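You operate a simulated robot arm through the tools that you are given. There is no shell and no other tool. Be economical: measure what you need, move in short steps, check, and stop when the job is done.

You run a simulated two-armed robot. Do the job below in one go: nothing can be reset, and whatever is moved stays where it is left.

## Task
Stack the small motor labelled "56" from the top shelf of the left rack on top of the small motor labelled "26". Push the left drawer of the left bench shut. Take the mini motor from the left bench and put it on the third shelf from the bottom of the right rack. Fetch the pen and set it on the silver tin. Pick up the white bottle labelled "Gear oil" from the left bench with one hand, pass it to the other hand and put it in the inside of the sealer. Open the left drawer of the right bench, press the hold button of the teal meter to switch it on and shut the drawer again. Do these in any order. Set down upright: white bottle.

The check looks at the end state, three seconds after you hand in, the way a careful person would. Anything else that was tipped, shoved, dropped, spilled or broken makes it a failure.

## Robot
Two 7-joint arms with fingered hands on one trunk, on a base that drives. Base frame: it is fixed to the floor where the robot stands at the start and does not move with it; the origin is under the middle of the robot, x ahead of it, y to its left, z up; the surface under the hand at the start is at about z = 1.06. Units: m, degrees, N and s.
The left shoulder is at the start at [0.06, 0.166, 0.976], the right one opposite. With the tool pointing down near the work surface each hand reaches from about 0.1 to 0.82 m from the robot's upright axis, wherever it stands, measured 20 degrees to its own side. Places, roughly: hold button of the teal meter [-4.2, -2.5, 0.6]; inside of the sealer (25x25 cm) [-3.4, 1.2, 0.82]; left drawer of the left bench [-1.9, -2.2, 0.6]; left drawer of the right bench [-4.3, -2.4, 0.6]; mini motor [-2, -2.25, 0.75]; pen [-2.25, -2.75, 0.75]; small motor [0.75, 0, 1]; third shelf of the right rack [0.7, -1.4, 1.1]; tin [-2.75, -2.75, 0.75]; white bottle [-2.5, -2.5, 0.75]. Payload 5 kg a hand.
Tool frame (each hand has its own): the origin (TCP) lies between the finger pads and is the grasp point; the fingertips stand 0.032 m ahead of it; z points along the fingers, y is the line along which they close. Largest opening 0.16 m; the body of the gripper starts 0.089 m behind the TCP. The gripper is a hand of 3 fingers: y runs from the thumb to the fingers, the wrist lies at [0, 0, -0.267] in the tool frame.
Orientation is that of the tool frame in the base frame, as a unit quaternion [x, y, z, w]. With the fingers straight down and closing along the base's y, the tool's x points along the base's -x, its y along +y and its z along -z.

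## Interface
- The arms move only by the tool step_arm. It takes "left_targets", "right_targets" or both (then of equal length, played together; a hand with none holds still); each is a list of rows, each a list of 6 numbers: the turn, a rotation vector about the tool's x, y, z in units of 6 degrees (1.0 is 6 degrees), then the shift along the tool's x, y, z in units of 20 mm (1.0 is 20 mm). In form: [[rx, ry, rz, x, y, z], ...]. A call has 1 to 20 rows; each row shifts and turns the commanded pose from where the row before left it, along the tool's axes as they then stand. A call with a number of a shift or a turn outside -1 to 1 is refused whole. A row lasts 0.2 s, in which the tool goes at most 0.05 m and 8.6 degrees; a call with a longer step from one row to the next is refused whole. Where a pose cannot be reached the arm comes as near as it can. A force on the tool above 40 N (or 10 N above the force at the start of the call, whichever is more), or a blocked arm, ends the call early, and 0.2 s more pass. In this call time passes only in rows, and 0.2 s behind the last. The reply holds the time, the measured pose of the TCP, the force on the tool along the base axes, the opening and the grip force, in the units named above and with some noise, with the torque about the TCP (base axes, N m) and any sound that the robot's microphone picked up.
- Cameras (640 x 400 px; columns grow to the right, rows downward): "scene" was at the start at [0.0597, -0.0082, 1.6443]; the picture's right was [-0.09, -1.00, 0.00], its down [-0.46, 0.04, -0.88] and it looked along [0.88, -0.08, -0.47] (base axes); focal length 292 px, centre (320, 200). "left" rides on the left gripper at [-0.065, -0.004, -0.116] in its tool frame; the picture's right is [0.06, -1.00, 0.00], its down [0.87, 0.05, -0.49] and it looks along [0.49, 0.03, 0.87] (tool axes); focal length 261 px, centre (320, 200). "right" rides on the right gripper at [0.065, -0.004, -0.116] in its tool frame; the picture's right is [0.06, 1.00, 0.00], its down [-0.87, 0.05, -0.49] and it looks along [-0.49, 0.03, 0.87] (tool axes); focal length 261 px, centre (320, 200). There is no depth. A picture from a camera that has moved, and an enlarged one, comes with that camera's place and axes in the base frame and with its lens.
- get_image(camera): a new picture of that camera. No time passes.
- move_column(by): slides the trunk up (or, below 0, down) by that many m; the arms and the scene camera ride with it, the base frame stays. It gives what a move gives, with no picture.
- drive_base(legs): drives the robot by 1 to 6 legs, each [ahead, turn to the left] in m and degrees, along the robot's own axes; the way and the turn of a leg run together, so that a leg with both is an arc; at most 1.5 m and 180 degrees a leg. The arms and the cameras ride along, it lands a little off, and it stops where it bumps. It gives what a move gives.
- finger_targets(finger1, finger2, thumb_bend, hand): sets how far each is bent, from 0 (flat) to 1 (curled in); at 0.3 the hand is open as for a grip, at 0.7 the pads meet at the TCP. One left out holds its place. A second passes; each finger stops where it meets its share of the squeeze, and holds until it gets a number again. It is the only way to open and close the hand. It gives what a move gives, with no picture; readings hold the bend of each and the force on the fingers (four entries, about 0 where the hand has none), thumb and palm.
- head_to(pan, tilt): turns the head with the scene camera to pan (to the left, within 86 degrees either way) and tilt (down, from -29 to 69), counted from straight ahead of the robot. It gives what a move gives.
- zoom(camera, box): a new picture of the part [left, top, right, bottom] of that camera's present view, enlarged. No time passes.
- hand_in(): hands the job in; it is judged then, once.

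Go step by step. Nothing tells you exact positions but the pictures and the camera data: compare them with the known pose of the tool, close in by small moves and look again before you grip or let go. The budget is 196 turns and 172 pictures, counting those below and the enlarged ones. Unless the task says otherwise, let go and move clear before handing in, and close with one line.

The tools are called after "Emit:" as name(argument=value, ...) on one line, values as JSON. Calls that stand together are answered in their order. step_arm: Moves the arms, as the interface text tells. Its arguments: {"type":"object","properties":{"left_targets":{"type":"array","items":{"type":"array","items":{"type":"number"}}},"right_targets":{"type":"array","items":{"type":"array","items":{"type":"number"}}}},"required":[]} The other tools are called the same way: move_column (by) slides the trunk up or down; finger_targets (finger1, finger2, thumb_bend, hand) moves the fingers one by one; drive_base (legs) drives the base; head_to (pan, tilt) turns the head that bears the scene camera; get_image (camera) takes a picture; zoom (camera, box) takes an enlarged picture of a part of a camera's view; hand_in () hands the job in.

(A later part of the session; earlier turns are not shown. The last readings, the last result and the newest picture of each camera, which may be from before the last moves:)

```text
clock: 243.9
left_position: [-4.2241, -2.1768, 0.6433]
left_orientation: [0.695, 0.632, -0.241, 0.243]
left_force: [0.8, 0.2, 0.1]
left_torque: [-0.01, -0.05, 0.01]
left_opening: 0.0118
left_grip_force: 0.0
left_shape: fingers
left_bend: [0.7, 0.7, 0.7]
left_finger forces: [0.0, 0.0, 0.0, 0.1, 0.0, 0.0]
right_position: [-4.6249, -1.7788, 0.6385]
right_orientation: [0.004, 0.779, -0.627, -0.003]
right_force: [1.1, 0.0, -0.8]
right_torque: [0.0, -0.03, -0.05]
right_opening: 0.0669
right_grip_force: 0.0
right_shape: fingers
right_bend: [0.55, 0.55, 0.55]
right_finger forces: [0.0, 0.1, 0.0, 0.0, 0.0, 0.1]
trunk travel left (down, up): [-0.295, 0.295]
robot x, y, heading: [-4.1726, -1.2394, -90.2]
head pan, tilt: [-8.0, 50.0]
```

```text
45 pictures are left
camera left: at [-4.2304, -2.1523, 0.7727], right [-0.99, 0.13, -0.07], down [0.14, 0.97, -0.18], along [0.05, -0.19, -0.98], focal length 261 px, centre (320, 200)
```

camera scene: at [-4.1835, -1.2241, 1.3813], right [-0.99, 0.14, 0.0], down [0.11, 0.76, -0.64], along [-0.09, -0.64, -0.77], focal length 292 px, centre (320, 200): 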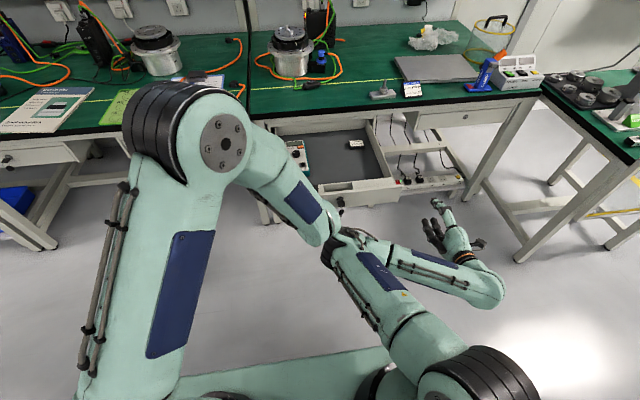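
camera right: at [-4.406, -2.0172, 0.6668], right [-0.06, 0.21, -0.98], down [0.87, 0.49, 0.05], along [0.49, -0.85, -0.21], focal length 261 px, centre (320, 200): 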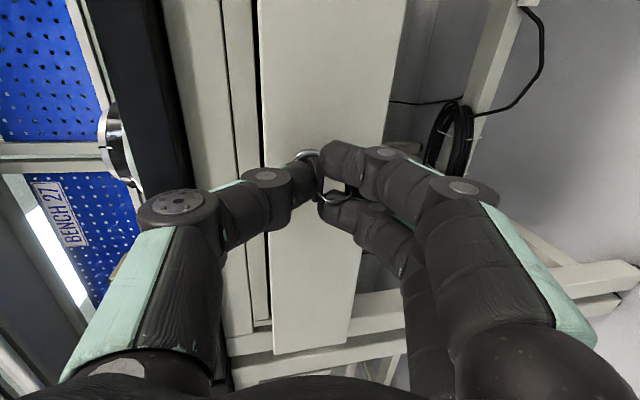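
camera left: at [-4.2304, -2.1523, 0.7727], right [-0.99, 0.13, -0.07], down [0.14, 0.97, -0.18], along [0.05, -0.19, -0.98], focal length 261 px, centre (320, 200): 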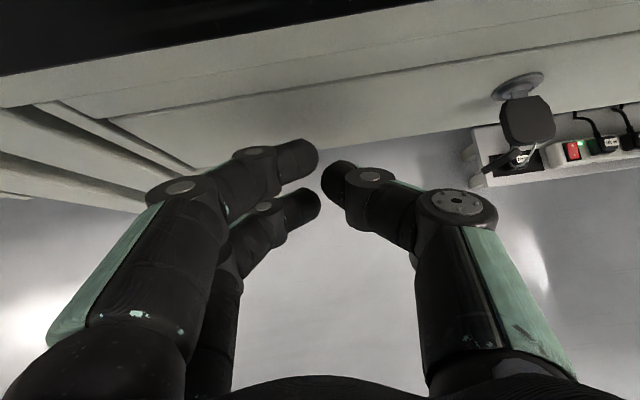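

It looks nearly flush. A few small arm steps to feel the stop.

Emit:
step_arm(left_targets=[[0, 0, 0, -0.15, 0.02, 0.13], [0, 0, 0, -0.15, 0.02, 0.13], [0, 0, 0, -0.15, 0.02, 0.13], [0, 0, 0, -0.15, 0.02, 0.13]])

Emit:
drive_base(legs=[[0.02, 0]])

```text
clock: 244.9
left_position: [-4.2213, -2.1794, 0.6423]
left_orientation: [0.695, 0.632, -0.24, 0.243]
left_force: [0.9, -0.9, 0.2]
left_torque: [0.01, -0.03, -0.04]
left_opening: 0.0121
left_grip_force: 0.0
left_shape: fingers
left_bend: [0.7, 0.7, 0.7]
left_finger forces: [0.0, 0.0, 0.0, 0.0, 0.0, 0.0]
left hand out of reach, approached as far as the arm can: row 1, 2, 3
right_position: [-4.6249, -1.7775, 0.6388]
right_orientation: [0.005, 0.778, -0.628, -0.002]
right_force: [0.2, 0.7, -0.4]
right_torque: [0.02, -0.02, 0.01]
right_opening: 0.0667
right_grip_force: 0.2
right_shape: fingers
right_bend: [0.55, 0.55, 0.55]
right_finger forces: [0.1, 0.1, 0.1, 0.1, 0.0, 0.0]
trunk travel left (down, up): [-0.295, 0.295]
robot x, y, heading: [-4.1713, -1.2413, -90.4]
head pan, tilt: [-8.0, 50.0]
```

```text
clock: 245.8
left_position: [-4.2221, -2.1916, 0.6379]
left_orientation: [0.699, 0.631, -0.236, 0.241]
left_force: [0.5, 9.5, 2.4]
left_torque: [-0.11, 0.04, -0.08]
left_opening: 0.007
left_grip_force: 4.0
left_shape: fingers
left_bend: [0.73, 0.7, 0.7]
left_finger forces: [8.8, 0.0, 0.0, 0.0, 0.1, 0.0]
right_position: [-4.6235, -1.7945, 0.6394]
right_orientation: [0.005, 0.779, -0.627, -0.003]
right_force: [0.6, 0.0, -0.3]
right_torque: [0.01, 0.0, 0.02]
right_opening: 0.0666
right_grip_force: 0.0
right_shape: fingers
right_bend: [0.55, 0.55, 0.55]
right_finger forces: [0.1, 0.0, 0.1, 0.1, 0.0, 0.0]
trunk travel left (down, up): [-0.295, 0.295]
robot x, y, heading: [-4.1713, -1.2523, -90.3]
head pan, tilt: [-8.0, 50.0]
stopped in leg 1: the force on the tool passed its limit at 43 N (the readings are from after the stop); the commanded pose is now the measured one
```

The drawer has hit its stop and is shut. Backing away and re-orienting both hands for the bottle job.

Emit:
drive_base(legs=[[-0.5, 0]])

Emit:
move_column(by=0.12)

Emit:
step_arm(left_targets=[[0, 0, 0, 0, 1, -1], [0, 0, 0, 0, 1, -1], [0, 0, 0, 0, 1, -1], [0, 0, 0, 0, 1, -1], [0, 0, 0, 0, 1, -1], [0, 0, 0, 0, 1, -1], [0, 0, 0, 0, 1, 0], [0, 0, 0, 0, 1, 0], [0, 0, 0, 0, 1, 0], [0, 0, 0, 0, 1, 0], [0, 1, 0, 0, 1, 0], [0, 1, 0, 0, 1, 0], [0, 1, 0, 0, 1, 0], [0, 1, 0, 0, 1, 0], [0, 1, 0, 0, 0, 0], [0, 1, 0, 0, 0, 0], [0, 0, 0, 0, 0, -1], [0, 0, 0, 0, 0, -1], [0, 0, 0, 0, 0, -1], [0, 0, 0, 0, 0, -1]], right_targets=[[0, 0, 0, 0, 0, 0], [0, 0, 1, 0, 0, 0], [0, 0, 1, 0, 0, 0], [0, 0, 1, 0, 0, 0], [0, 0, 1, 0, 0, 0], [0, 0, 1, 0, 0, 0], [0, 0, 1, 0, 0, 0], [0, 0, 1, 0, 0, 0], [0, 0, 1, 0, 0, 0], [0, 0, 1, 0, 0, 0], [0, 0, 1, 0, 0, 0], [0, 0, 1, 0, 0, 0], [0, 0, 1, 0, 0, 0], [0, 0, 1, 0, 0, 0], [0, 0, 1, 0, 0, 0], [0, 0, 1, 0, 0, 0], [0, 1, 0, 0, 0, 0], [0, 1, 0, 0, 0, 0], [0, 1, 0, 0, 0, 0], [0, 0, 0, 0, 0, 0]])

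Emit:
head_to(pan=0, tilt=35)

Emit:
get_image(camera="scene")

```text
clock: 248.8
left_position: [-4.2156, -1.6892, 0.637]
left_orientation: [0.696, 0.634, -0.234, 0.242]
left_force: [0.1, -0.2, -0.1]
left_torque: [-0.03, -0.01, 0.0]
left_opening: 0.012
left_grip_force: 0.0
left_shape: fingers
left_bend: [0.7, 0.7, 0.7]
left_finger forces: [0.0, 0.0, 0.0, 0.0, 0.0, 0.1]
right_position: [-4.6204, -1.2933, 0.638]
right_orientation: [0.002, 0.779, -0.627, -0.001]
right_force: [-0.4, 0.0, 0.1]
right_torque: [0.02, 0.01, -0.01]
right_opening: 0.0664
right_grip_force: 0.0
right_shape: fingers
right_bend: [0.55, 0.55, 0.55]
right_finger forces: [0.0, 0.0, 0.0, 0.1, 0.1, 0.0]
trunk travel left (down, up): [-0.295, 0.295]
robot x, y, heading: [-4.1693, -0.7534, -89.9]
head pan, tilt: [-8.0, 50.0]
```

```text
clock: 250.3
left_position: [-4.2159, -1.6898, 0.7576]
left_orientation: [0.696, 0.634, -0.233, 0.241]
left_force: [0.3, -0.3, 0.7]
left_torque: [-0.01, 0.01, 0.01]
left_opening: 0.0121
left_grip_force: 0.1
left_shape: fingers
left_bend: [0.7, 0.7, 0.7]
left_finger forces: [0.0, 0.1, 0.0, 0.0, 0.0, 0.0]
right_position: [-4.6207, -1.2923, 0.759]
right_orientation: [0.002, 0.778, -0.628, -0.001]
right_force: [0.5, -0.2, -0.7]
right_torque: [-0.02, -0.02, 0.03]
right_opening: 0.0665
right_grip_force: 0.0
right_shape: fingers
right_bend: [0.55, 0.55, 0.55]
right_finger forces: [0.0, 0.0, 0.0, 0.0, 0.1, 0.1]
trunk travel left (down, up): [-0.415, 0.175]
robot x, y, heading: [-4.1682, -0.7517, -89.7]
head pan, tilt: [-8.0, 50.0]
```

```text
clock: 254.5
left_position: [-3.9279, -1.5653, 0.9227]
left_orientation: [0.735, 0.677, -0.007, 0.034]
left_force: [0.5, -0.1, 0.4]
left_torque: [0.02, 0.03, -0.03]
left_opening: 0.0122
left_grip_force: 0.0
left_shape: fingers
left_bend: [0.7, 0.7, 0.7]
left_finger forces: [0.1, 0.0, 0.0, 0.1, 0.0, 0.0]
left hand out of reach, approached as far as the arm can: row 15, 16, 20
right_position: [-4.6202, -1.293, 0.7589]
right_orientation: [0.615, 0.612, -0.352, 0.351]
right_force: [-0.1, 0.9, 0.0]
right_torque: [0.03, 0.05, -0.02]
right_opening: 0.0665
right_grip_force: 0.0
right_shape: fingers
right_bend: [0.55, 0.55, 0.55]
right_finger forces: [0.0, 0.0, 0.0, 0.0, 0.0, 0.0]
trunk travel left (down, up): [-0.415, 0.175]
robot x, y, heading: [-4.1708, -0.7513, -89.8]
head pan, tilt: [-8.0, 50.0]
```

```text
clock: 255.3
left_position: [-3.9273, -1.5669, 0.9224]
left_orientation: [0.734, 0.678, -0.007, 0.034]
left_force: [-0.5, -0.5, -0.6]
left_torque: [0.02, 0.03, 0.0]
left_opening: 0.012
left_grip_force: 0.1
left_shape: fingers
left_bend: [0.7, 0.7, 0.7]
left_finger forces: [0.0, 0.1, 0.0, 0.0, 0.0, 0.0]
right_position: [-4.6212, -1.2938, 0.7578]
right_orientation: [0.615, 0.611, -0.353, 0.351]
right_force: [0.3, -0.1, 0.5]
right_torque: [0.03, 0.02, 0.04]
right_opening: 0.067
right_grip_force: 0.1
right_shape: fingers
right_bend: [0.55, 0.55, 0.55]
right_finger forces: [0.0, 0.0, 0.0, 0.0, 0.1, 0.0]
trunk travel left (down, up): [-0.415, 0.175]
robot x, y, heading: [-4.1728, -0.7471, -89.8]
head pan, tilt: [0.0, 35.0]
```

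```text
44 pictures are left
camera scene: at [-4.1722, -0.8095, 1.523], right [-1.0, 0.0, 0.0], down [0.0, 0.57, -0.82], along [0.0, -0.82, -0.57], focal length 292 px, centre (320, 200)
```

scene: 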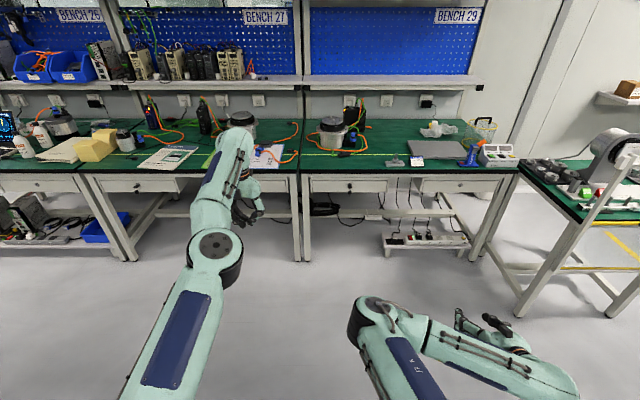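

Both drawers are closed. I'll pull the left arm in and reverse back along to the left bench (reversing keeps the arms away from the cart).

Emit:
step_arm(left_targets=[[0, 0, 0, 1, 0, 0], [0, 0, 0, 1, 0, 0], [0, 0, 0, 1, 0, 0], [0, 0, 0, 1, 0, 0], [0, 0, 0, 1, 0, 0], [0, 0, 0, 1, 0, 0], [0, 0, 0, 1, 0, 0], [0, 0, 0, 1, 0, 0], [0, 0, 0, 1, 0, 0], [0, 0, 0, 1, 0, 0], [0, 0, 0, 1, 0, 0], [0, 0, 0, 1, 0, 0], [0, 0, 0, 1, 0, 0], [0, 0, 0, 1, 0, 0]])

Emit:
drive_base(legs=[[0, -90.2], [-1.5, 0], [-0.4, 0], [0, 90], [0.45, 0]])

Emit:
head_to(pan=-5, tilt=40)

Emit:
get_image(camera="scene")

```text
clock: 258.3
left_position: [-3.8977, -1.5523, 0.9703]
left_orientation: [0.735, 0.678, -0.007, 0.033]
left_force: [0.4, -0.1, -0.3]
left_torque: [0.02, -0.03, 0.01]
left_opening: 0.012
left_grip_force: 0.1
left_shape: fingers
left_bend: [0.7, 0.7, 0.7]
left_finger forces: [0.0, 0.0, 0.1, 0.0, 0.1, 0.0]
left hand out of reach, approached as far as the arm can: row 1, 2, 3, 4, 5, 6, 7, 8, 9, 10, 11, 12, 13, 14
right_position: [-4.62, -1.2931, 0.7591]
right_orientation: [0.614, 0.612, -0.352, 0.352]
right_force: [0.0, 0.0, 0.0]
right_torque: [0.0, 0.01, 0.02]
right_opening: 0.067
right_grip_force: 0.1
right_shape: fingers
right_bend: [0.55, 0.55, 0.55]
right_finger forces: [0.0, 0.1, 0.0, 0.0, 0.0, 0.0]
trunk travel left (down, up): [-0.415, 0.175]
robot x, y, heading: [-4.1701, -0.7537, -89.9]
head pan, tilt: [0.0, 35.0]
```

```text
clock: 277.9
left_position: [-2.0653, -2.0145, 0.9687]
left_orientation: [0.75, 0.661, -0.008, 0.033]
left_force: [0.5, 0.1, -0.2]
left_torque: [-0.02, 0.0, 0.03]
left_opening: 0.012
left_grip_force: 0.0
left_shape: fingers
left_bend: [0.7, 0.7, 0.7]
left_finger forces: [0.0, 0.0, 0.1, 0.0, 0.0, 0.0]
right_position: [-2.7757, -1.7237, 0.7577]
right_orientation: [0.628, 0.598, -0.36, 0.344]
right_force: [-0.4, -0.4, -0.1]
right_torque: [-0.03, -0.02, 0.0]
right_opening: 0.0667
right_grip_force: 0.1
right_shape: fingers
right_bend: [0.55, 0.55, 0.55]
right_finger forces: [0.1, 0.0, 0.0, 0.0, 0.0, 0.0]
trunk travel left (down, up): [-0.415, 0.175]
robot x, y, heading: [-2.3022, -1.2022, -92.5]
head pan, tilt: [0.0, 35.0]
```

```text
clock: 278.5
left_position: [-2.0656, -2.0143, 0.9685]
left_orientation: [0.75, 0.661, -0.008, 0.032]
left_force: [0.7, 0.7, -0.4]
left_torque: [0.0, -0.02, 0.0]
left_opening: 0.0121
left_grip_force: 0.0
left_shape: fingers
left_bend: [0.7, 0.7, 0.7]
left_finger forces: [0.0, 0.0, 0.0, 0.0, 0.0, 0.0]
right_position: [-2.7752, -1.7235, 0.7588]
right_orientation: [0.628, 0.598, -0.359, 0.344]
right_force: [-0.1, 0.2, 0.2]
right_torque: [-0.01, -0.03, 0.0]
right_opening: 0.0667
right_grip_force: 0.0
right_shape: fingers
right_bend: [0.55, 0.55, 0.55]
right_finger forces: [0.0, 0.0, 0.0, 0.0, 0.0, 0.0]
trunk travel left (down, up): [-0.415, 0.175]
robot x, y, heading: [-2.3007, -1.2009, -92.6]
head pan, tilt: [-5.0, 40.0]
```

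```text
43 pictures are left
camera scene: at [-2.3135, -1.2559, 1.5155], right [-0.99, 0.13, 0.0], down [0.08, 0.64, -0.77], along [-0.1, -0.76, -0.64], focal length 292 px, centre (320, 200)
```

scene: 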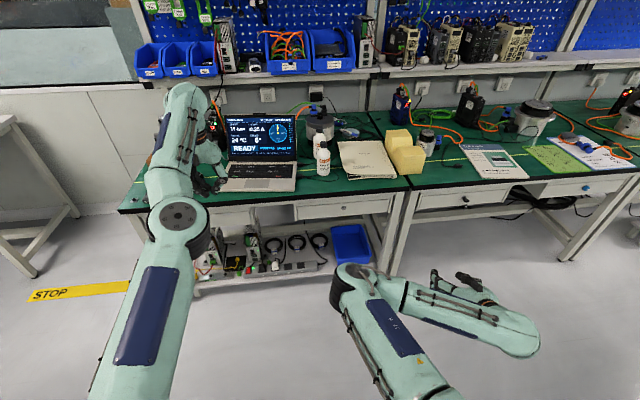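

Emit:
drive_base(legs=[[0, 2.6]])

Emit:
step_arm(left_targets=[[0, 0, 0, 1, 0.3, 0], [0, 0, 0, 1, 0.3, 0], [0, 0, 0, 1, 0.3, 0], [0, 0, 0, 1, 0.3, 0], [0, 0, 0, 1, 0.3, 0], [0, 0, 0, 1, 0.3, 0], [0, 0, 0, 1, 0.3, 0], [0, 0, 0, 1, 0.3, 0], [0, 0, 0, 1, 0.3, 0], [0, 0, 0, 1, 0.3, 0], [0, 0, 0, 1, 0.3, 0], [0, 0, 0, 1, 0.3, 0]])

Emit:
zoom(camera="scene", box=[240, 110, 400, 220])

```text
clock: 279.3
left_position: [-2.0272, -2.0038, 0.9691]
left_orientation: [0.733, 0.679, -0.007, 0.032]
left_force: [0.5, 0.0, 0.6]
left_torque: [0.04, 0.03, -0.03]
left_opening: 0.0121
left_grip_force: 0.0
left_shape: fingers
left_bend: [0.7, 0.7, 0.7]
left_finger forces: [0.0, 0.0, 0.1, 0.0, 0.0, 0.0]
right_position: [-2.7506, -1.744, 0.7593]
right_orientation: [0.614, 0.613, -0.351, 0.352]
right_force: [0.2, -0.7, -0.4]
right_torque: [-0.01, 0.0, -0.02]
right_opening: 0.0667
right_grip_force: 0.1
right_shape: fingers
right_bend: [0.55, 0.55, 0.55]
right_finger forces: [0.0, 0.1, 0.0, 0.0, 0.0, 0.1]
trunk travel left (down, up): [-0.415, 0.175]
robot x, y, heading: [-2.3018, -1.199, -89.7]
head pan, tilt: [-5.0, 40.0]
```

```text
clock: 281.9
left_position: [-1.9083, -1.9658, 1.0255]
left_orientation: [0.734, 0.679, -0.006, 0.031]
left_force: [-0.2, -0.1, -0.1]
left_torque: [0.02, 0.04, -0.02]
left_opening: 0.0124
left_grip_force: 0.1
left_shape: fingers
left_bend: [0.7, 0.7, 0.7]
left_finger forces: [0.0, 0.1, 0.0, 0.1, 0.1, 0.0]
left hand out of reach, approached as far as the arm can: row 1, 2, 3, 4, 5, 6, 7, 8, 9, 10, 11, 12
right_position: [-2.7506, -1.7447, 0.7587]
right_orientation: [0.614, 0.612, -0.352, 0.353]
right_force: [0.6, -0.3, 0.5]
right_torque: [0.01, 0.01, -0.03]
right_opening: 0.0668
right_grip_force: 0.0
right_shape: fingers
right_bend: [0.55, 0.55, 0.55]
right_finger forces: [0.0, 0.0, 0.0, 0.0, 0.0, 0.0]
trunk travel left (down, up): [-0.415, 0.175]
robot x, y, heading: [-2.3044, -1.201, -89.8]
head pan, tilt: [-5.0, 40.0]
```

```text
3.64 times, centred on (320, 165) of scene
camera zoom: at [-2.3108, -1.2561, 1.5155], right [-1.0, 0.08, 0.0], down [0.05, 0.64, -0.77], along [-0.06, -0.76, -0.64], focal length 1060 px, centre (320, 327)
```

zoom: 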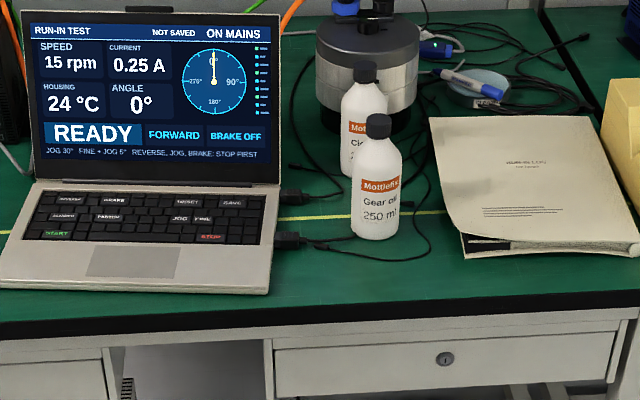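

Gear oil bottle: axis at (−2.471, −2.353), 0.16 m tall, Ø0.063. I'll raise the right hand in line with it, keep pulling in the left arm, then drive closer.

Emit:
step_arm(left_targets=[[0, 0, 0, 1, 0, 0], [0, 0, 0, 1, 0, 0], [0, 0, 0, 1, 0, 0], [0, 0, 0, 1, 0, 0], [0, 0, 0, 1, 0, 0], [0, 0, 0, 1, 0, 0], [0, 0, 0, 1, 0, 0], [0, 0, 0, 1, 0, 0], [0, 0, 0, 1, 0, 0], [0, 0, 0, 1, 0, 0], [0, 0, 0, 1, 0, 0], [0, 0, 0, 1, 0, 0], [0, 0, 0, 1, 0, 0], [0, 0, 0, 1, 0, 0]], right_targets=[[0, 0, 0, -0.65, 1, -0.38], [0, 0, 0, -0.65, 1, -0.38], [0, 0, 0, -0.65, 1, -0.38], [0, 0, 0, -0.65, 1, -0.38], [0, 0, 0, -0.65, 1, -0.38], [0, 0, 0, -0.65, 1, -0.38], [0, 0, 0, -0.65, 1, -0.38], [0, 0, 0, -0.65, 1, -0.38], [0, 0, 0, -0.65, 1, -0.38], [0, 0, 0, -0.65, 1, -0.38], [0, 0, 0, -0.65, 1, -0.38], [0, 0, 0, -0.65, 1, -0.38], [0, 0, 0, -0.65, 1, -0.38], [0, 0, 0, -0.65, 1, -0.38]])

Emit:
finger_targets(hand="right", finger1=0.48, finger2=0.48, thumb_bend=0.48)

Emit:
drive_base(legs=[[0.4, 0]])

Emit:
get_image(camera="scene")

```text
clock: 284.9
left_position: [-1.8227, -1.9006, 1.1081]
left_orientation: [0.733, 0.679, -0.007, 0.032]
left_force: [0.3, 0.0, 0.2]
left_torque: [-0.06, 0.01, -0.02]
left_opening: 0.0123
left_grip_force: 0.0
left_shape: fingers
left_bend: [0.7, 0.7, 0.7]
left_finger forces: [0.0, 0.0, 0.1, 0.0, 0.0, 0.0]
left hand out of reach, approached as far as the arm can: row 1, 2, 3, 4, 5, 6, 7, 8, 9, 10, 11, 12, 13, 14
right_position: [-2.4836, -1.7857, 0.9657]
right_orientation: [0.614, 0.612, -0.353, 0.352]
right_force: [-0.6, 0.2, -0.3]
right_torque: [0.0, 0.02, 0.04]
right_opening: 0.0667
right_grip_force: 0.1
right_shape: fingers
right_bend: [0.55, 0.55, 0.55]
right_finger forces: [0.0, 0.0, 0.0, 0.1, 0.0, 0.0]
right hand out of reach, approached as far as the arm can: row 5, 6, 7, 8, 9, 11
trunk travel left (down, up): [-0.415, 0.175]
robot x, y, heading: [-2.2997, -1.2023, -89.9]
head pan, tilt: [-5.0, 40.0]
```

```text
clock: 285.9
left_position: [-1.8224, -1.9012, 1.1088]
left_orientation: [0.734, 0.679, -0.006, 0.032]
left_force: [-1.0, -0.3, -0.6]
left_torque: [-0.02, 0.01, -0.01]
left_opening: 0.0122
left_grip_force: 0.1
left_shape: fingers
left_bend: [0.7, 0.7, 0.7]
left_finger forces: [0.0, 0.0, 0.0, 0.1, 0.1, 0.0]
right_position: [-2.4826, -1.786, 0.965]
right_orientation: [0.615, 0.612, -0.352, 0.351]
right_force: [1.1, 0.4, 0.4]
right_torque: [0.0, -0.01, 0.03]
right_opening: 0.0945
right_grip_force: 0.1
right_shape: fingers
right_bend: [0.48, 0.48, 0.48]
right_finger forces: [0.0, 0.0, 0.1, 0.0, 0.0, 0.0]
trunk travel left (down, up): [-0.415, 0.175]
robot x, y, heading: [-2.3038, -1.1969, -89.6]
head pan, tilt: [-5.0, 40.0]
```

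```text
clock: 288.4
left_position: [-1.8204, -2.2987, 1.1078]
left_orientation: [0.734, 0.679, -0.007, 0.032]
left_force: [-0.6, -0.7, -0.7]
left_torque: [-0.01, -0.01, 0.02]
left_opening: 0.0124
left_grip_force: 0.1
left_shape: fingers
left_bend: [0.7, 0.7, 0.7]
left_finger forces: [0.1, 0.0, 0.0, 0.1, 0.1, 0.1]
right_position: [-2.4827, -2.1833, 0.9659]
right_orientation: [0.614, 0.612, -0.352, 0.352]
right_force: [0.1, -0.6, 0.4]
right_torque: [0.02, 0.02, -0.01]
right_opening: 0.0949
right_grip_force: 0.0
right_shape: fingers
right_bend: [0.48, 0.48, 0.48]
right_finger forces: [0.1, 0.0, 0.1, 0.0, 0.0, 0.1]
trunk travel left (down, up): [-0.415, 0.175]
robot x, y, heading: [-2.302, -1.5968, -89.6]
head pan, tilt: [-5.0, 40.0]
```

```text
41 pictures are left
camera scene: at [-2.3092, -1.654, 1.5154], right [-1.0, 0.08, 0.0], down [0.05, 0.64, -0.77], along [-0.06, -0.76, -0.64], focal length 292 px, centre (320, 200)
```

scene: 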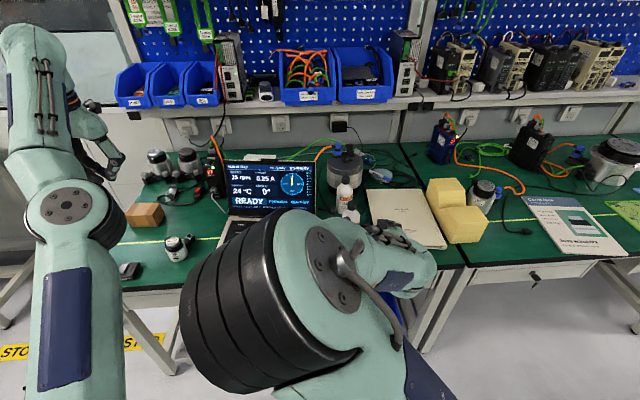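

The right hand is lined up. Lowering it to grip height in front of the bottle; also bringing the left arm's command back forward so it becomes reachable.

Emit:
step_arm(left_targets=[[0, 0, 0, -1, 0, 0], [0, 0, 0, -1, 0, 0], [0, 0, 0, -1, 0, 0], [0, 0, 0, -1, 0, 0], [0, 0, 0, -1, 0, 0], [0, 0, 0, -1, 0, 0], [0, 0, 0, -1, 0, 0]], right_targets=[[0, 0, 0, 0.725, 0.086, 0.886], [0, 0, 0, 0.725, 0.086, 0.886], [0, 0, 0, 0.725, 0.086, 0.886], [0, 0, 0, 0.725, 0.086, 0.886], [0, 0, 0, 0.725, 0.086, 0.886], [0, 0, 0, 0.725, 0.086, 0.886], [0, 0, 0, 0.725, 0.086, 0.886]])

Emit:
get_image(camera="right")

```text
clock: 290.0
left_position: [-1.8226, -2.3071, 1.098]
left_orientation: [0.733, 0.679, -0.006, 0.033]
left_force: [0.4, 0.3, 0.9]
left_torque: [0.0, 0.01, 0.01]
left_opening: 0.0123
left_grip_force: 0.1
left_shape: fingers
left_bend: [0.7, 0.7, 0.7]
left_finger forces: [0.1, 0.1, 0.0, 0.0, 0.0, 0.0]
left hand out of reach, approached as far as the arm can: row 1, 2, 3, 4, 5, 6, 7
right_position: [-2.4702, -2.2406, 0.8162]
right_orientation: [0.614, 0.612, -0.352, 0.352]
right_force: [-0.1, -0.2, 0.2]
right_torque: [-0.01, 0.03, -0.01]
right_opening: 0.095
right_grip_force: 0.0
right_shape: fingers
right_bend: [0.48, 0.48, 0.48]
right_finger forces: [0.0, 0.0, 0.1, 0.0, 0.0, 0.1]
trunk travel left (down, up): [-0.415, 0.175]
robot x, y, heading: [-2.302, -1.5965, -90.0]
head pan, tilt: [-5.0, 40.0]
```

```text
40 pictures are left
camera right: at [-2.4749, -2.1081, 0.8186], right [1.0, 0.03, -0.05], down [0.05, -0.01, 1.0], along [0.03, -1.0, -0.02], focal length 261 px, centre (320, 200)
```

right: 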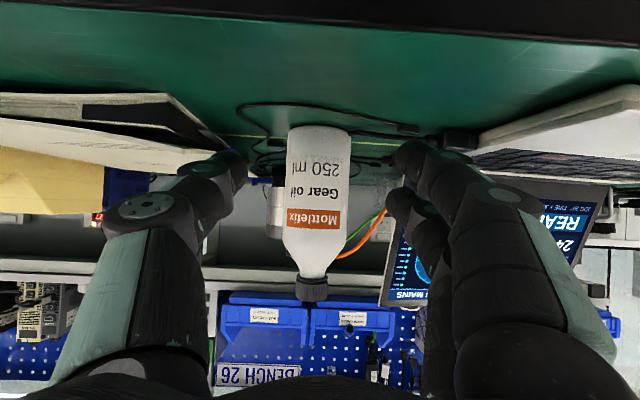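

Bottle is centred between thumb and fingers. Moving in around it.

Emit:
step_arm(left_targets=[[0, 0, 0, -1, 0, 0], [0, 0, 0, -1, 0, 0], [0, 0, 0, -1, 0, 0], [0, 0, 0, -1, 0, 0], [0, 0, 0, -1, 0, 0], [0, 0, 0, -1, 0, 0]], right_targets=[[0, 0, 0, -0.47, 0, 0.815], [0, 0, 0, -0.47, 0, 0.815], [0, 0, 0, -0.47, 0, 0.815], [0, 0, 0, -0.47, 0, 0.815], [0, 0, 0, -0.47, 0, 0.815], [0, 0, 0, -0.47, 0, 0.815]])

Emit:
finger_targets(hand="right", finger1=0.66, finger2=0.66, thumb_bend=0.64)

Emit:
get_image(camera="right")

```text
clock: 291.4
left_position: [-1.8231, -2.3062, 1.0988]
left_orientation: [0.733, 0.679, -0.007, 0.032]
left_force: [0.4, 0.5, -0.2]
left_torque: [0.01, -0.02, 0.0]
left_opening: 0.0125
left_grip_force: 0.1
left_shape: fingers
left_bend: [0.7, 0.7, 0.7]
left_finger forces: [0.0, 0.1, 0.1, 0.0, 0.0, 0.0]
left hand out of reach, approached as far as the arm can: row 1, 2, 3, 4, 5, 6
right_position: [-2.4709, -2.3518, 0.8145]
right_orientation: [0.615, 0.612, -0.352, 0.352]
right_force: [0.3, 0.3, -0.3]
right_torque: [0.01, 0.0, -0.01]
right_opening: 0.0944
right_grip_force: 0.0
right_shape: fingers
right_bend: [0.48, 0.48, 0.48]
right_finger forces: [0.1, 0.1, 0.0, 0.1, 0.0, 0.1]
trunk travel left (down, up): [-0.415, 0.175]
robot x, y, heading: [-2.2989, -1.5979, -89.6]
head pan, tilt: [-5.0, 40.0]
```

```text
clock: 292.4
left_position: [-1.8225, -2.3067, 1.0987]
left_orientation: [0.733, 0.679, -0.006, 0.031]
left_force: [0.5, -0.2, 0.1]
left_torque: [0.0, 0.04, -0.01]
left_opening: 0.0123
left_grip_force: 0.1
left_shape: fingers
left_bend: [0.7, 0.7, 0.7]
left_finger forces: [0.1, 0.1, 0.0, 0.1, 0.0, 0.0]
right_position: [-2.471, -2.3514, 0.8148]
right_orientation: [0.613, 0.613, -0.351, 0.353]
right_force: [0.6, -1.7, 1.4]
right_torque: [-0.06, -0.07, -0.03]
right_opening: 0.0548
right_grip_force: 11.3
right_shape: fingers
right_bend: [0.58, 0.62, 0.61]
right_finger forces: [8.2, 3.7, 0.1, 0.1, 11.1, 0.0]
trunk travel left (down, up): [-0.415, 0.175]
robot x, y, heading: [-2.3019, -1.5984, -90.0]
head pan, tilt: [-5.0, 40.0]
```

```text
39 pictures are left
camera right: at [-2.4745, -2.2199, 0.818], right [1.0, 0.03, -0.05], down [0.05, -0.01, 1.0], along [0.03, -1.0, -0.02], focal length 261 px, centre (320, 200)
```

right: 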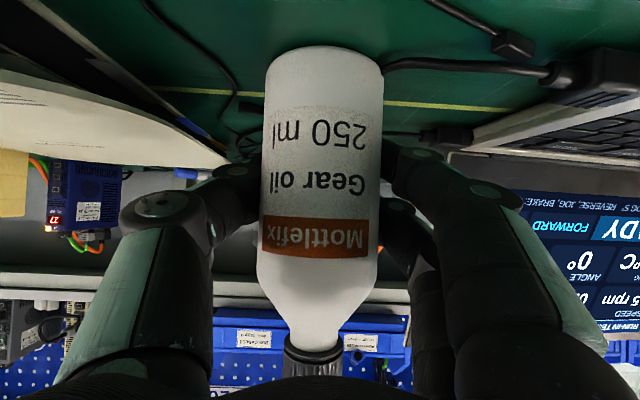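

The bottle is gripped. I lift it 10 cm straight up, and free the over-stretched left arm by pitching it forward and drawing it back.

Emit:
finger_targets(hand="right", finger1=0.7, finger2=0.7, thumb_bend=0.68)

Emit:
step_arm(left_targets=[[0, -1, 0, 0, 0, 0], [0, -1, 0, 0, 0, 0], [0, -1, 0, 0, 0, 0], [0, -1, 0, 0, 0, 0], [0, -1, 0, 0, 0, 0], [0, -1, 0, 0, 0, 0], [0, 0, 0, 0.77, 0, -0.63], [0, 0, 0, 0.77, 0, -0.63], [0, 0, 0, 0.77, 0, -0.63], [0, 0, 0, 0.77, 0, -0.63], [0, 0, 0, 0.77, 0, -0.63], [0, 0, 0, 0.77, 0, -0.63], [0, 0, 0, 0.77, 0, -0.63], [0, 0, 0, 0.77, 0, -0.63], [0, 0, 0, 0.77, 0, -0.63], [0, 0, 0, 0.77, 0, -0.63]], right_targets=[[0, 0, 0, -0.4, 0, -0.25], [0, 0, 0, -0.8, 0, -0.47], [0, 0, 0, -0.8, 0, -0.47], [0, 0, 0, -0.8, 0, -0.47], [0, 0, 0, -0.8, 0, -0.47], [0, 0, 0, -0.8, 0, -0.47], [0, 0, 0, 0, 0, 0], [0, 0, 0, 0, 0, 0], [0, 0, 0, 0, 0, 0], [0, 0, 0, 0, 0, 0], [0, 0, 0, 0, 0, 0], [0, 0, 0, 0, 0, 0], [0, 0, 0, 0, 0, 0], [0, 0, 0, 0, 0, 0], [0, 0, 0, 0, 0, 0], [0, 0, 0, 0, 0, 0]])

Emit:
get_image(camera="scene")

```text
clock: 293.4
left_position: [-1.8229, -2.3073, 1.0987]
left_orientation: [0.734, 0.678, -0.006, 0.033]
left_force: [0.1, 0.1, -0.4]
left_torque: [0.0, 0.0, -0.01]
left_opening: 0.0122
left_grip_force: 0.0
left_shape: fingers
left_bend: [0.7, 0.7, 0.7]
left_finger forces: [0.1, 0.0, 0.1, 0.1, 0.1, 0.1]
right_position: [-2.4708, -2.3523, 0.8145]
right_orientation: [0.614, 0.613, -0.352, 0.352]
right_force: [-1.0, -2.3, 2.2]
right_torque: [0.0, -0.01, -0.03]
right_opening: 0.0539
right_grip_force: 17.5
right_shape: fingers
right_bend: [0.58, 0.63, 0.63]
right_finger forces: [8.2, 8.0, 0.0, 0.1, 17.8, 0.0]
trunk travel left (down, up): [-0.415, 0.175]
robot x, y, heading: [-2.3027, -1.5955, -89.8]
head pan, tilt: [-5.0, 40.0]
```

```text
clock: 296.8
left_position: [-1.6903, -2.3228, 1.2341]
left_orientation: [0.696, 0.637, -0.233, 0.238]
left_force: [-0.1, -0.2, 0.1]
left_torque: [0.01, -0.06, 0.03]
left_opening: 0.012
left_grip_force: 0.0
left_shape: fingers
left_bend: [0.7, 0.7, 0.7]
left_finger forces: [0.1, 0.0, 0.0, 0.0, 0.1, 0.0]
left hand out of reach, approached as far as the arm can: row 1, 2, 3, 4, 5, 6, 7, 8, 9, 10, 11, 12, 13, 14, 15, 16
right_position: [-2.47, -2.3522, 0.916]
right_orientation: [0.613, 0.613, -0.352, 0.353]
right_force: [-0.3, -0.4, -2.9]
right_torque: [-0.01, 0.01, 0.05]
right_opening: 0.054
right_grip_force: 15.9
right_shape: fingers
right_bend: [0.58, 0.63, 0.64]
right_finger forces: [8.7, 7.2, 0.0, 0.0, 16.2, 0.0]
trunk travel left (down, up): [-0.415, 0.175]
robot x, y, heading: [-2.3017, -1.5991, -89.7]
head pan, tilt: [-5.0, 40.0]
```

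```text
38 pictures are left
camera scene: at [-2.3091, -1.6533, 1.5155], right [-1.0, 0.08, 0.0], down [0.05, 0.64, -0.77], along [-0.06, -0.76, -0.64], focal length 292 px, centre (320, 200)
```

scene: 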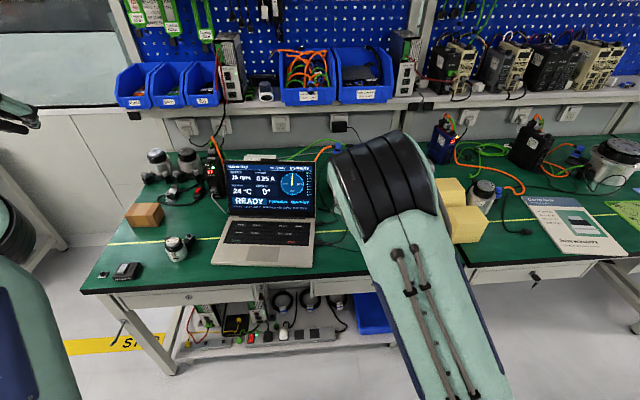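

The bottle is up. The left arm is in an awkward posture, so I look at it before moving it further.

Emit:
head_to(pan=50, tilt=25)

Emit:
get_image(camera="scene")

```text
clock: 298.0
left_position: [-1.6899, -2.3235, 1.2344]
left_orientation: [0.696, 0.636, -0.232, 0.238]
left_force: [0.2, 0.9, 0.2]
left_torque: [0.05, 0.05, 0.01]
left_opening: 0.0124
left_grip_force: 0.1
left_shape: fingers
left_bend: [0.7, 0.7, 0.7]
left_finger forces: [0.0, 0.0, 0.0, 0.1, 0.0, 0.1]
right_position: [-2.4698, -2.3513, 0.9173]
right_orientation: [0.614, 0.613, -0.352, 0.352]
right_force: [-0.5, 0.1, -2.5]
right_torque: [0.0, 0.01, 0.01]
right_opening: 0.0539
right_grip_force: 16.3
right_shape: fingers
right_bend: [0.58, 0.63, 0.64]
right_finger forces: [8.7, 7.3, 0.1, 0.0, 16.3, 0.0]
trunk travel left (down, up): [-0.415, 0.175]
robot x, y, heading: [-2.3003, -1.5976, -89.8]
head pan, tilt: [50.0, 25.0]
```

```text
37 pictures are left
camera scene: at [-2.2315, -1.6279, 1.5388], right [-0.64, -0.77, 0.0], down [-0.32, 0.27, -0.91], along [0.7, -0.58, -0.42], focal length 292 px, centre (320, 200)
```

scene: 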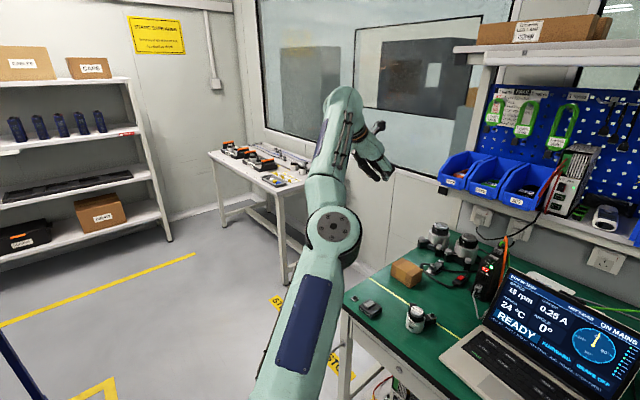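

The arm is just stretched out. I'll test its response by commanding it sideways toward the middle.

Emit:
step_arm(left_targets=[[0, 0, 0, 0, -1, 0], [0, 0, 0, 0, -1, 0], [0, 0, 0, 0, -1, 0], [0, 0, 0, 0, -1, 0], [0, 0, 0, 0, -1, 0]])

```text
clock: 299.2
left_position: [-1.7666, -2.3522, 1.2613]
left_orientation: [0.696, 0.636, -0.232, 0.239]
left_force: [0.6, 0.1, 0.1]
left_torque: [0.05, 0.0, 0.0]
left_opening: 0.0121
left_grip_force: 0.0
left_shape: fingers
left_bend: [0.7, 0.7, 0.7]
left_finger forces: [0.0, 0.0, 0.0, 0.0, 0.0, 0.1]
left hand out of reach, approached as far as the arm can: row 1, 2, 3, 4, 5
right_position: [-2.4697, -2.3508, 0.9174]
right_orientation: [0.613, 0.613, -0.351, 0.353]
right_force: [-0.3, -0.2, -2.2]
right_torque: [-0.03, -0.01, -0.01]
right_opening: 0.054
right_grip_force: 15.6
right_shape: fingers
right_bend: [0.58, 0.63, 0.64]
right_finger forces: [8.7, 7.3, 0.1, 0.1, 16.3, 0.0]
trunk travel left (down, up): [-0.415, 0.175]
robot x, y, heading: [-2.2997, -1.5983, -89.7]
head pan, tilt: [50.0, 25.0]
```

Emit:
step_arm(left_targets=[[0, 0, 0, 0.63, 0, 0.77], [0, 0, 0, 0.63, 0, 0.77], [0, 0, 0, 0.63, 0, 0.77], [0, 0, 0, 0.63, 0, 0.77], [0, 0, 0, 0.63, 0, 0.77], [0, 0, 0, 0.63, 0, 0.77], [0, 0, 0, 0.63, 0, 0.77], [0, 0, 0, 0.63, 0, 0.77]])

```text
clock: 301.0
left_position: [-1.7227, -2.4086, 1.1411]
left_orientation: [0.697, 0.636, -0.231, 0.238]
left_force: [-0.2, -0.7, 0.2]
left_torque: [-0.02, 0.02, 0.0]
left_opening: 0.012
left_grip_force: 0.0
left_shape: fingers
left_bend: [0.7, 0.7, 0.7]
left_finger forces: [0.0, 0.0, 0.0, 0.0, 0.0, 0.0]
left hand out of reach, approached as far as the arm can: row 1, 2, 3, 4, 5, 6, 7, 8
right_position: [-2.4705, -2.3522, 0.9155]
right_orientation: [0.614, 0.612, -0.352, 0.352]
right_force: [0.1, 0.5, -2.2]
right_torque: [0.0, 0.01, 0.02]
right_opening: 0.0542
right_grip_force: 16.0
right_shape: fingers
right_bend: [0.58, 0.63, 0.64]
right_finger forces: [8.7, 7.4, 0.0, 0.0, 16.3, 0.0]
trunk travel left (down, up): [-0.415, 0.175]
robot x, y, heading: [-2.2985, -1.6008, -89.6]
head pan, tilt: [50.0, 25.0]
```

Emit:
step_arm(left_targets=[[0, 0, 0, 0.95, -0.65, -0.31], [0, 0, 0, 0.95, -0.65, -0.31], [0, 0, 0, 0.95, -0.65, -0.31], [0, 0, 0, 0.95, -0.65, -0.31], [0, 0, 0, 0.95, -0.65, -0.31], [0, 0, 0, 0.95, -0.65, -0.31], [0, 0, 0, 0.95, -0.65, -0.31], [0, 0, 0, 0.95, -0.65, -0.31], [0, 0, 0, 0.95, -0.65, -0.31], [0, 0, 0, 0.95, -0.65, -0.31], [0, 0, 0, 0.95, -0.65, -0.31], [0, 0, 0, 0.95, -0.65, -0.31], [0, 0, 0, 0.95, -0.65, -0.31], [0, 0, 0, 0.95, -0.65, -0.31]])

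```text
clock: 304.0
left_position: [-1.7234, -2.4079, 1.1446]
left_orientation: [0.696, 0.636, -0.232, 0.239]
left_force: [0.4, -0.7, 0.7]
left_torque: [-0.02, 0.0, 0.0]
left_opening: 0.0122
left_grip_force: 0.1
left_shape: fingers
left_bend: [0.7, 0.7, 0.7]
left_finger forces: [0.0, 0.0, 0.0, 0.0, 0.1, 0.1]
left hand out of reach, approached as far as the arm can: row 1, 2, 3, 4, 5, 6, 7, 8, 9, 10, 11, 12, 13, 14
right_position: [-2.4695, -2.352, 0.917]
right_orientation: [0.614, 0.612, -0.352, 0.352]
right_force: [0.6, 0.7, -3.1]
right_torque: [0.0, 0.05, -0.02]
right_opening: 0.054
right_grip_force: 15.8
right_shape: fingers
right_bend: [0.58, 0.63, 0.64]
right_finger forces: [8.7, 7.3, 0.0, 0.1, 16.3, 0.0]
trunk travel left (down, up): [-0.415, 0.175]
robot x, y, heading: [-2.2949, -1.5957, -89.9]
head pan, tilt: [50.0, 25.0]
```

The left wrist seems to be at its flex limit in this posture. I'll relax it by pitching the tool to horizontal and then draw inward.

Emit:
step_arm(left_targets=[[0, -1, 0, 0, 0, 0], [0, -1, 0, 0, 0, 0], [0, -1, 0, 0, 0, 0], [0, -1, 0, 0, 0, 0], [0, -1, 0, 0, 0, 0], [0, -1, 0, 0, 0, 0], [0, -1, 0, 0, 0, 0], [0, -1, 0, 0, 0, 0], [0, 0, 0, 0.3, -0.5, -0.85], [0, 0, 0, 0.3, -0.5, -0.85], [0, 0, 0, 0.3, -0.5, -0.85], [0, 0, 0, 0.3, -0.5, -0.85], [0, 0, 0, 0.3, -0.5, -0.85], [0, 0, 0, 0.3, -0.5, -0.85], [0, 0, 0, 0.3, -0.5, -0.85], [0, 0, 0, 0.3, -0.5, -0.85], [0, 0, 0, 0.3, -0.5, -0.85], [0, 0, 0, 0.3, -0.5, -0.85]])

Emit:
get_image(camera="scene")

```text
clock: 307.8
left_position: [-1.6427, -2.5023, 1.1893]
left_orientation: [0.541, 0.483, -0.496, 0.477]
left_force: [-0.2, -0.1, 0.6]
left_torque: [0.02, -0.04, 0.02]
left_opening: 0.0121
left_grip_force: 0.0
left_shape: fingers
left_bend: [0.7, 0.7, 0.7]
left_finger forces: [0.1, 0.0, 0.0, 0.1, 0.1, 0.0]
left hand out of reach, approached as far as the arm can: row 1, 2, 3, 4, 5, 6, 7, 8, 9, 10, 11, 12, 13, 14, 15, 16, 17, 18
right_position: [-2.47, -2.3517, 0.9171]
right_orientation: [0.613, 0.613, -0.351, 0.352]
right_force: [0.9, -0.6, -2.8]
right_torque: [0.01, 0.0, 0.02]
right_opening: 0.0539
right_grip_force: 16.2
right_shape: fingers
right_bend: [0.58, 0.63, 0.64]
right_finger forces: [8.7, 7.3, 0.0, 0.0, 16.2, 0.1]
trunk travel left (down, up): [-0.415, 0.175]
robot x, y, heading: [-2.3041, -1.6003, -89.7]
head pan, tilt: [50.0, 25.0]
```

```text
36 pictures are left
camera scene: at [-2.2314, -1.6278, 1.5388], right [-0.64, -0.77, 0.0], down [-0.32, 0.27, -0.91], along [0.7, -0.58, -0.42], focal length 292 px, centre (320, 200)
```

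scene: 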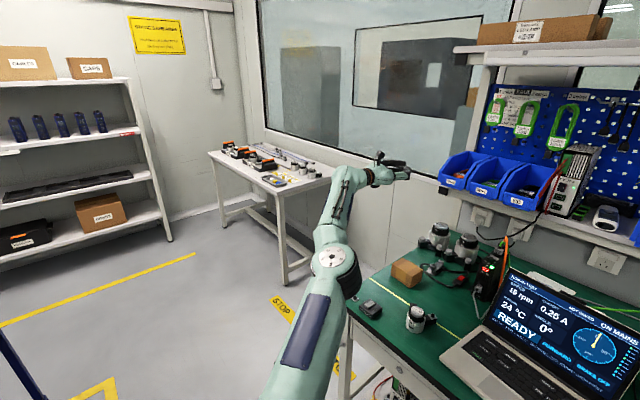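

I'll back the whole robot away from the bench so the stretched left arm can be worked free safely, then sweep it toward the middle and down.

Emit:
drive_base(legs=[[-0.4, 0]])

Emit:
step_arm(left_targets=[[0, 0, 0, 0.5, -1, -0.3], [0, 0, 0, 0.5, -1, -0.3], [0, 0, 0, 0.5, -1, -0.3], [0, 0, 0, 0.5, -1, -0.3], [0, 0, 0, 0.5, -1, -0.3], [0, 0, 0, 0.5, -1, -0.3], [0, 0, 0, 0.5, -1, -0.3], [0, 0, 0, 0.5, -1, -0.3], [0, 0, 0, 0.5, -1, -0.3], [0, 0, 0, 0.5, -1, -0.3], [0, 0, 0, 0.5, -1, -0.3], [0, 0, 0, 0.5, -1, -0.3], [0, 0, 0, 0.5, -1, -0.3], [0, 0, 0, 0.5, -1, -0.3], [0, 0, 0, 0.5, -1, -0.3], [0, 0, 0, 0.5, -1, -0.3], [0, 0, 0, 0.5, -1, -0.3], [0, 0, 0, 0.5, -1, -0.3]])

```text
clock: 310.4
left_position: [-1.6466, -2.1026, 1.1909]
left_orientation: [0.542, 0.482, -0.497, 0.477]
left_force: [-0.5, 0.1, -0.1]
left_torque: [-0.03, 0.01, 0.01]
left_opening: 0.0119
left_grip_force: 0.0
left_shape: fingers
left_bend: [0.7, 0.7, 0.7]
left_finger forces: [0.0, 0.0, 0.0, 0.0, 0.1, 0.0]
right_position: [-2.4743, -1.9476, 0.9163]
right_orientation: [0.615, 0.612, -0.352, 0.352]
right_force: [-0.2, 1.4, -2.6]
right_torque: [-0.01, -0.01, -0.02]
right_opening: 0.0538
right_grip_force: 16.2
right_shape: fingers
right_bend: [0.58, 0.63, 0.64]
right_finger forces: [8.8, 7.3, 0.0, 0.0, 16.3, 0.0]
trunk travel left (down, up): [-0.415, 0.175]
robot x, y, heading: [-2.301, -1.1924, -90.1]
head pan, tilt: [50.0, 25.0]
```

```text
clock: 314.1
left_position: [-1.8352, -2.2299, 1.0526]
left_orientation: [0.543, 0.481, -0.497, 0.476]
left_force: [0.7, 0.5, -0.6]
left_torque: [0.0, 0.0, 0.0]
left_opening: 0.0121
left_grip_force: 0.1
left_shape: fingers
left_bend: [0.7, 0.7, 0.7]
left_finger forces: [0.0, 0.0, 0.0, 0.0, 0.0, 0.0]
left hand out of reach, approached as far as the arm can: row 1, 2, 3, 4, 5, 6, 7, 8, 9, 10, 11, 12, 13, 14, 15, 16, 17, 18
right_position: [-2.4741, -1.9469, 0.9154]
right_orientation: [0.615, 0.611, -0.352, 0.352]
right_force: [-0.4, -0.8, -2.4]
right_torque: [0.0, 0.02, 0.03]
right_opening: 0.054
right_grip_force: 15.9
right_shape: fingers
right_bend: [0.58, 0.63, 0.64]
right_finger forces: [8.6, 7.2, 0.0, 0.0, 16.3, 0.1]
trunk travel left (down, up): [-0.415, 0.175]
robot x, y, heading: [-2.302, -1.1966, -90.1]
head pan, tilt: [50.0, 25.0]
```

Emit:
step_arm(left_targets=[[0, 0, 0, 0.26, -0.41, -1], [0, 0, 0, 0.26, -0.41, -1], [0, 0, 0, 0.26, -0.41, -1], [0, 0, 0, 0.26, -0.41, -1], [0, 0, 0, 0.26, -0.41, -1], [0, 0, 0, 0.26, -0.41, -1], [0, 0, 0, 0.26, -0.41, -1], [0, 0, 0, 0.26, -0.41, -1], [0, 0, 0, 0.26, -0.41, -1], [0, 0, 0, 0.26, -0.41, -1], [0, 0, 0, 0.26, -0.41, -1], [0, 0, 0, 0.26, -0.41, -1], [0, 0, 0, 0.26, -0.41, -1], [0, 0, 0, 0.26, -0.41, -1], [0, 0, 0, 0.26, -0.41, -1], [0, 0, 0, 0.26, -0.41, -1], [0, 0, 0, 0.26, -0.41, -1], [0, 0, 0, 0.26, -0.41, -1], [0, 0, 0, 0.26, -0.41, -1], [0, 0, 0, 0.26, -0.41, -1]])

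Emit:
get_image(camera="scene")

```text
clock: 318.4
left_position: [-1.8341, -2.2286, 1.0528]
left_orientation: [0.542, 0.482, -0.497, 0.477]
left_force: [0.5, 0.6, -0.1]
left_torque: [-0.02, 0.0, 0.02]
left_opening: 0.012
left_grip_force: 0.1
left_shape: fingers
left_bend: [0.7, 0.7, 0.7]
left_finger forces: [0.0, 0.0, 0.1, 0.1, 0.1, 0.1]
left hand out of reach, approached as far as the arm can: row 1, 2, 3, 4, 5, 6, 7, 8, 9, 10, 11, 12, 13, 14, 15, 16, 17, 18, 19, 20
right_position: [-2.4733, -1.9472, 0.9157]
right_orientation: [0.616, 0.611, -0.352, 0.351]
right_force: [-1.2, 0.6, -2.7]
right_torque: [0.01, -0.02, 0.01]
right_opening: 0.0538
right_grip_force: 16.5
right_shape: fingers
right_bend: [0.58, 0.63, 0.64]
right_finger forces: [8.6, 7.3, 0.1, 0.0, 16.2, 0.0]
trunk travel left (down, up): [-0.415, 0.175]
robot x, y, heading: [-2.2994, -1.1921, -90.0]
head pan, tilt: [50.0, 25.0]
```

```text
35 pictures are left
camera scene: at [-2.2322, -1.2241, 1.5388], right [-0.64, -0.77, 0.0], down [-0.32, 0.27, -0.91], along [0.69, -0.58, -0.42], focal length 292 px, centre (320, 200)
```

scene: 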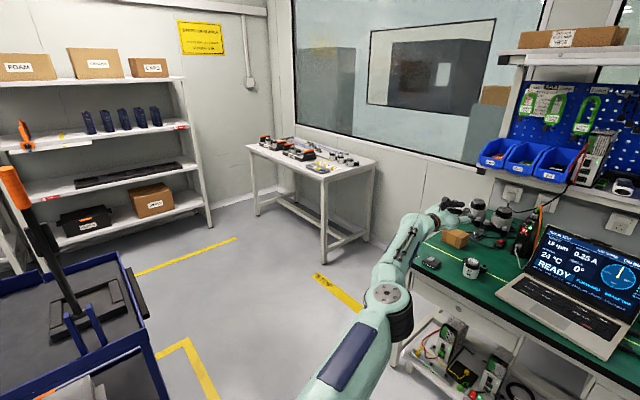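

The arm is locked straight. I'll back off more and rotate the tool through "down" to "pointing back", which forces the elbow to bend.

Emit:
drive_base(legs=[[-0.4, 0]])

Emit:
step_arm(left_targets=[[0, 1, 0, 0, 0, 0], [0, 1, 0, 0, 0, 0], [0, 1, 0, 0, 0, 0], [0, 1, 0, 0, 0, 0], [0, 1, 0, 0, 0, 0], [0, 1, 0, 0, 0, 0], [0, 1, 0, 0, 0, 0], [0, 1, 0, 0, 0, 0], [0, 1, 0, 0, 0, 0], [0, 1, 0, 0, 0, 0], [0, 1, 0, 0, 0, 0], [0, 1, 0, 0, 0, 0], [0, 1, 0, 0, 0, 0], [0, 1, 0, 0, 0, 0], [0, 1, 0, 0, 0, 0], [0, 1, 0, 0, 0, 0], [0, 1, 0, 0, 0, 0], [0, 1, 0, 0, 0, 0], [0, 1, 0, 0, 0, 0], [0, 1, 0, 0, 0, 0]])

Emit:
get_image(camera="scene")

```text
clock: 320.8
left_position: [-1.832, -1.8286, 1.0536]
left_orientation: [0.542, 0.482, -0.497, 0.476]
left_force: [0.4, -0.4, 0.6]
left_torque: [0.02, -0.01, 0.03]
left_opening: 0.0122
left_grip_force: 0.1
left_shape: fingers
left_bend: [0.7, 0.7, 0.7]
left_finger forces: [0.0, 0.1, 0.0, 0.1, 0.0, 0.0]
right_position: [-2.4732, -1.5507, 0.9165]
right_orientation: [0.615, 0.612, -0.352, 0.352]
right_force: [1.5, 0.3, -2.6]
right_torque: [0.04, -0.01, 0.01]
right_opening: 0.054
right_grip_force: 16.1
right_shape: fingers
right_bend: [0.58, 0.63, 0.64]
right_finger forces: [8.7, 7.3, 0.0, 0.0, 16.1, 0.0]
trunk travel left (down, up): [-0.415, 0.175]
robot x, y, heading: [-2.3013, -0.7984, -89.7]
head pan, tilt: [50.0, 25.0]
```

```text
clock: 325.0
left_position: [-1.8738, -1.5495, 0.8909]
left_orientation: [0.733, 0.678, 0.053, -0.023]
left_force: [0.6, -0.1, 0.3]
left_torque: [-0.01, 0.0, -0.01]
left_opening: 0.0124
left_grip_force: 0.0
left_shape: fingers
left_bend: [0.7, 0.7, 0.7]
left_finger forces: [0.0, 0.0, 0.0, 0.1, 0.0, 0.1]
left hand out of reach, approached as far as the arm can: row 1, 2, 3, 4, 5, 6, 7, 8, 9, 10, 11, 12, 13, 14, 15, 16, 17, 18, 19, 20
right_position: [-2.4729, -1.5494, 0.9171]
right_orientation: [0.615, 0.612, -0.352, 0.351]
right_force: [-0.4, 0.0, -2.1]
right_torque: [-0.01, 0.0, -0.02]
right_opening: 0.0538
right_grip_force: 16.1
right_shape: fingers
right_bend: [0.58, 0.63, 0.64]
right_finger forces: [8.7, 7.2, 0.0, 0.0, 16.1, 0.1]
trunk travel left (down, up): [-0.415, 0.175]
robot x, y, heading: [-2.3013, -0.7958, -89.9]
head pan, tilt: [50.0, 25.0]
```

```text
34 pictures are left
camera scene: at [-2.2318, -0.8261, 1.5388], right [-0.64, -0.77, 0.0], down [-0.32, 0.27, -0.91], along [0.69, -0.58, -0.42], focal length 292 px, centre (320, 200)
```

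scene: 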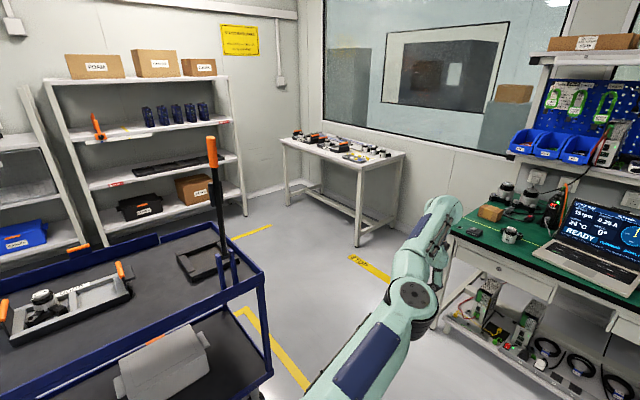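

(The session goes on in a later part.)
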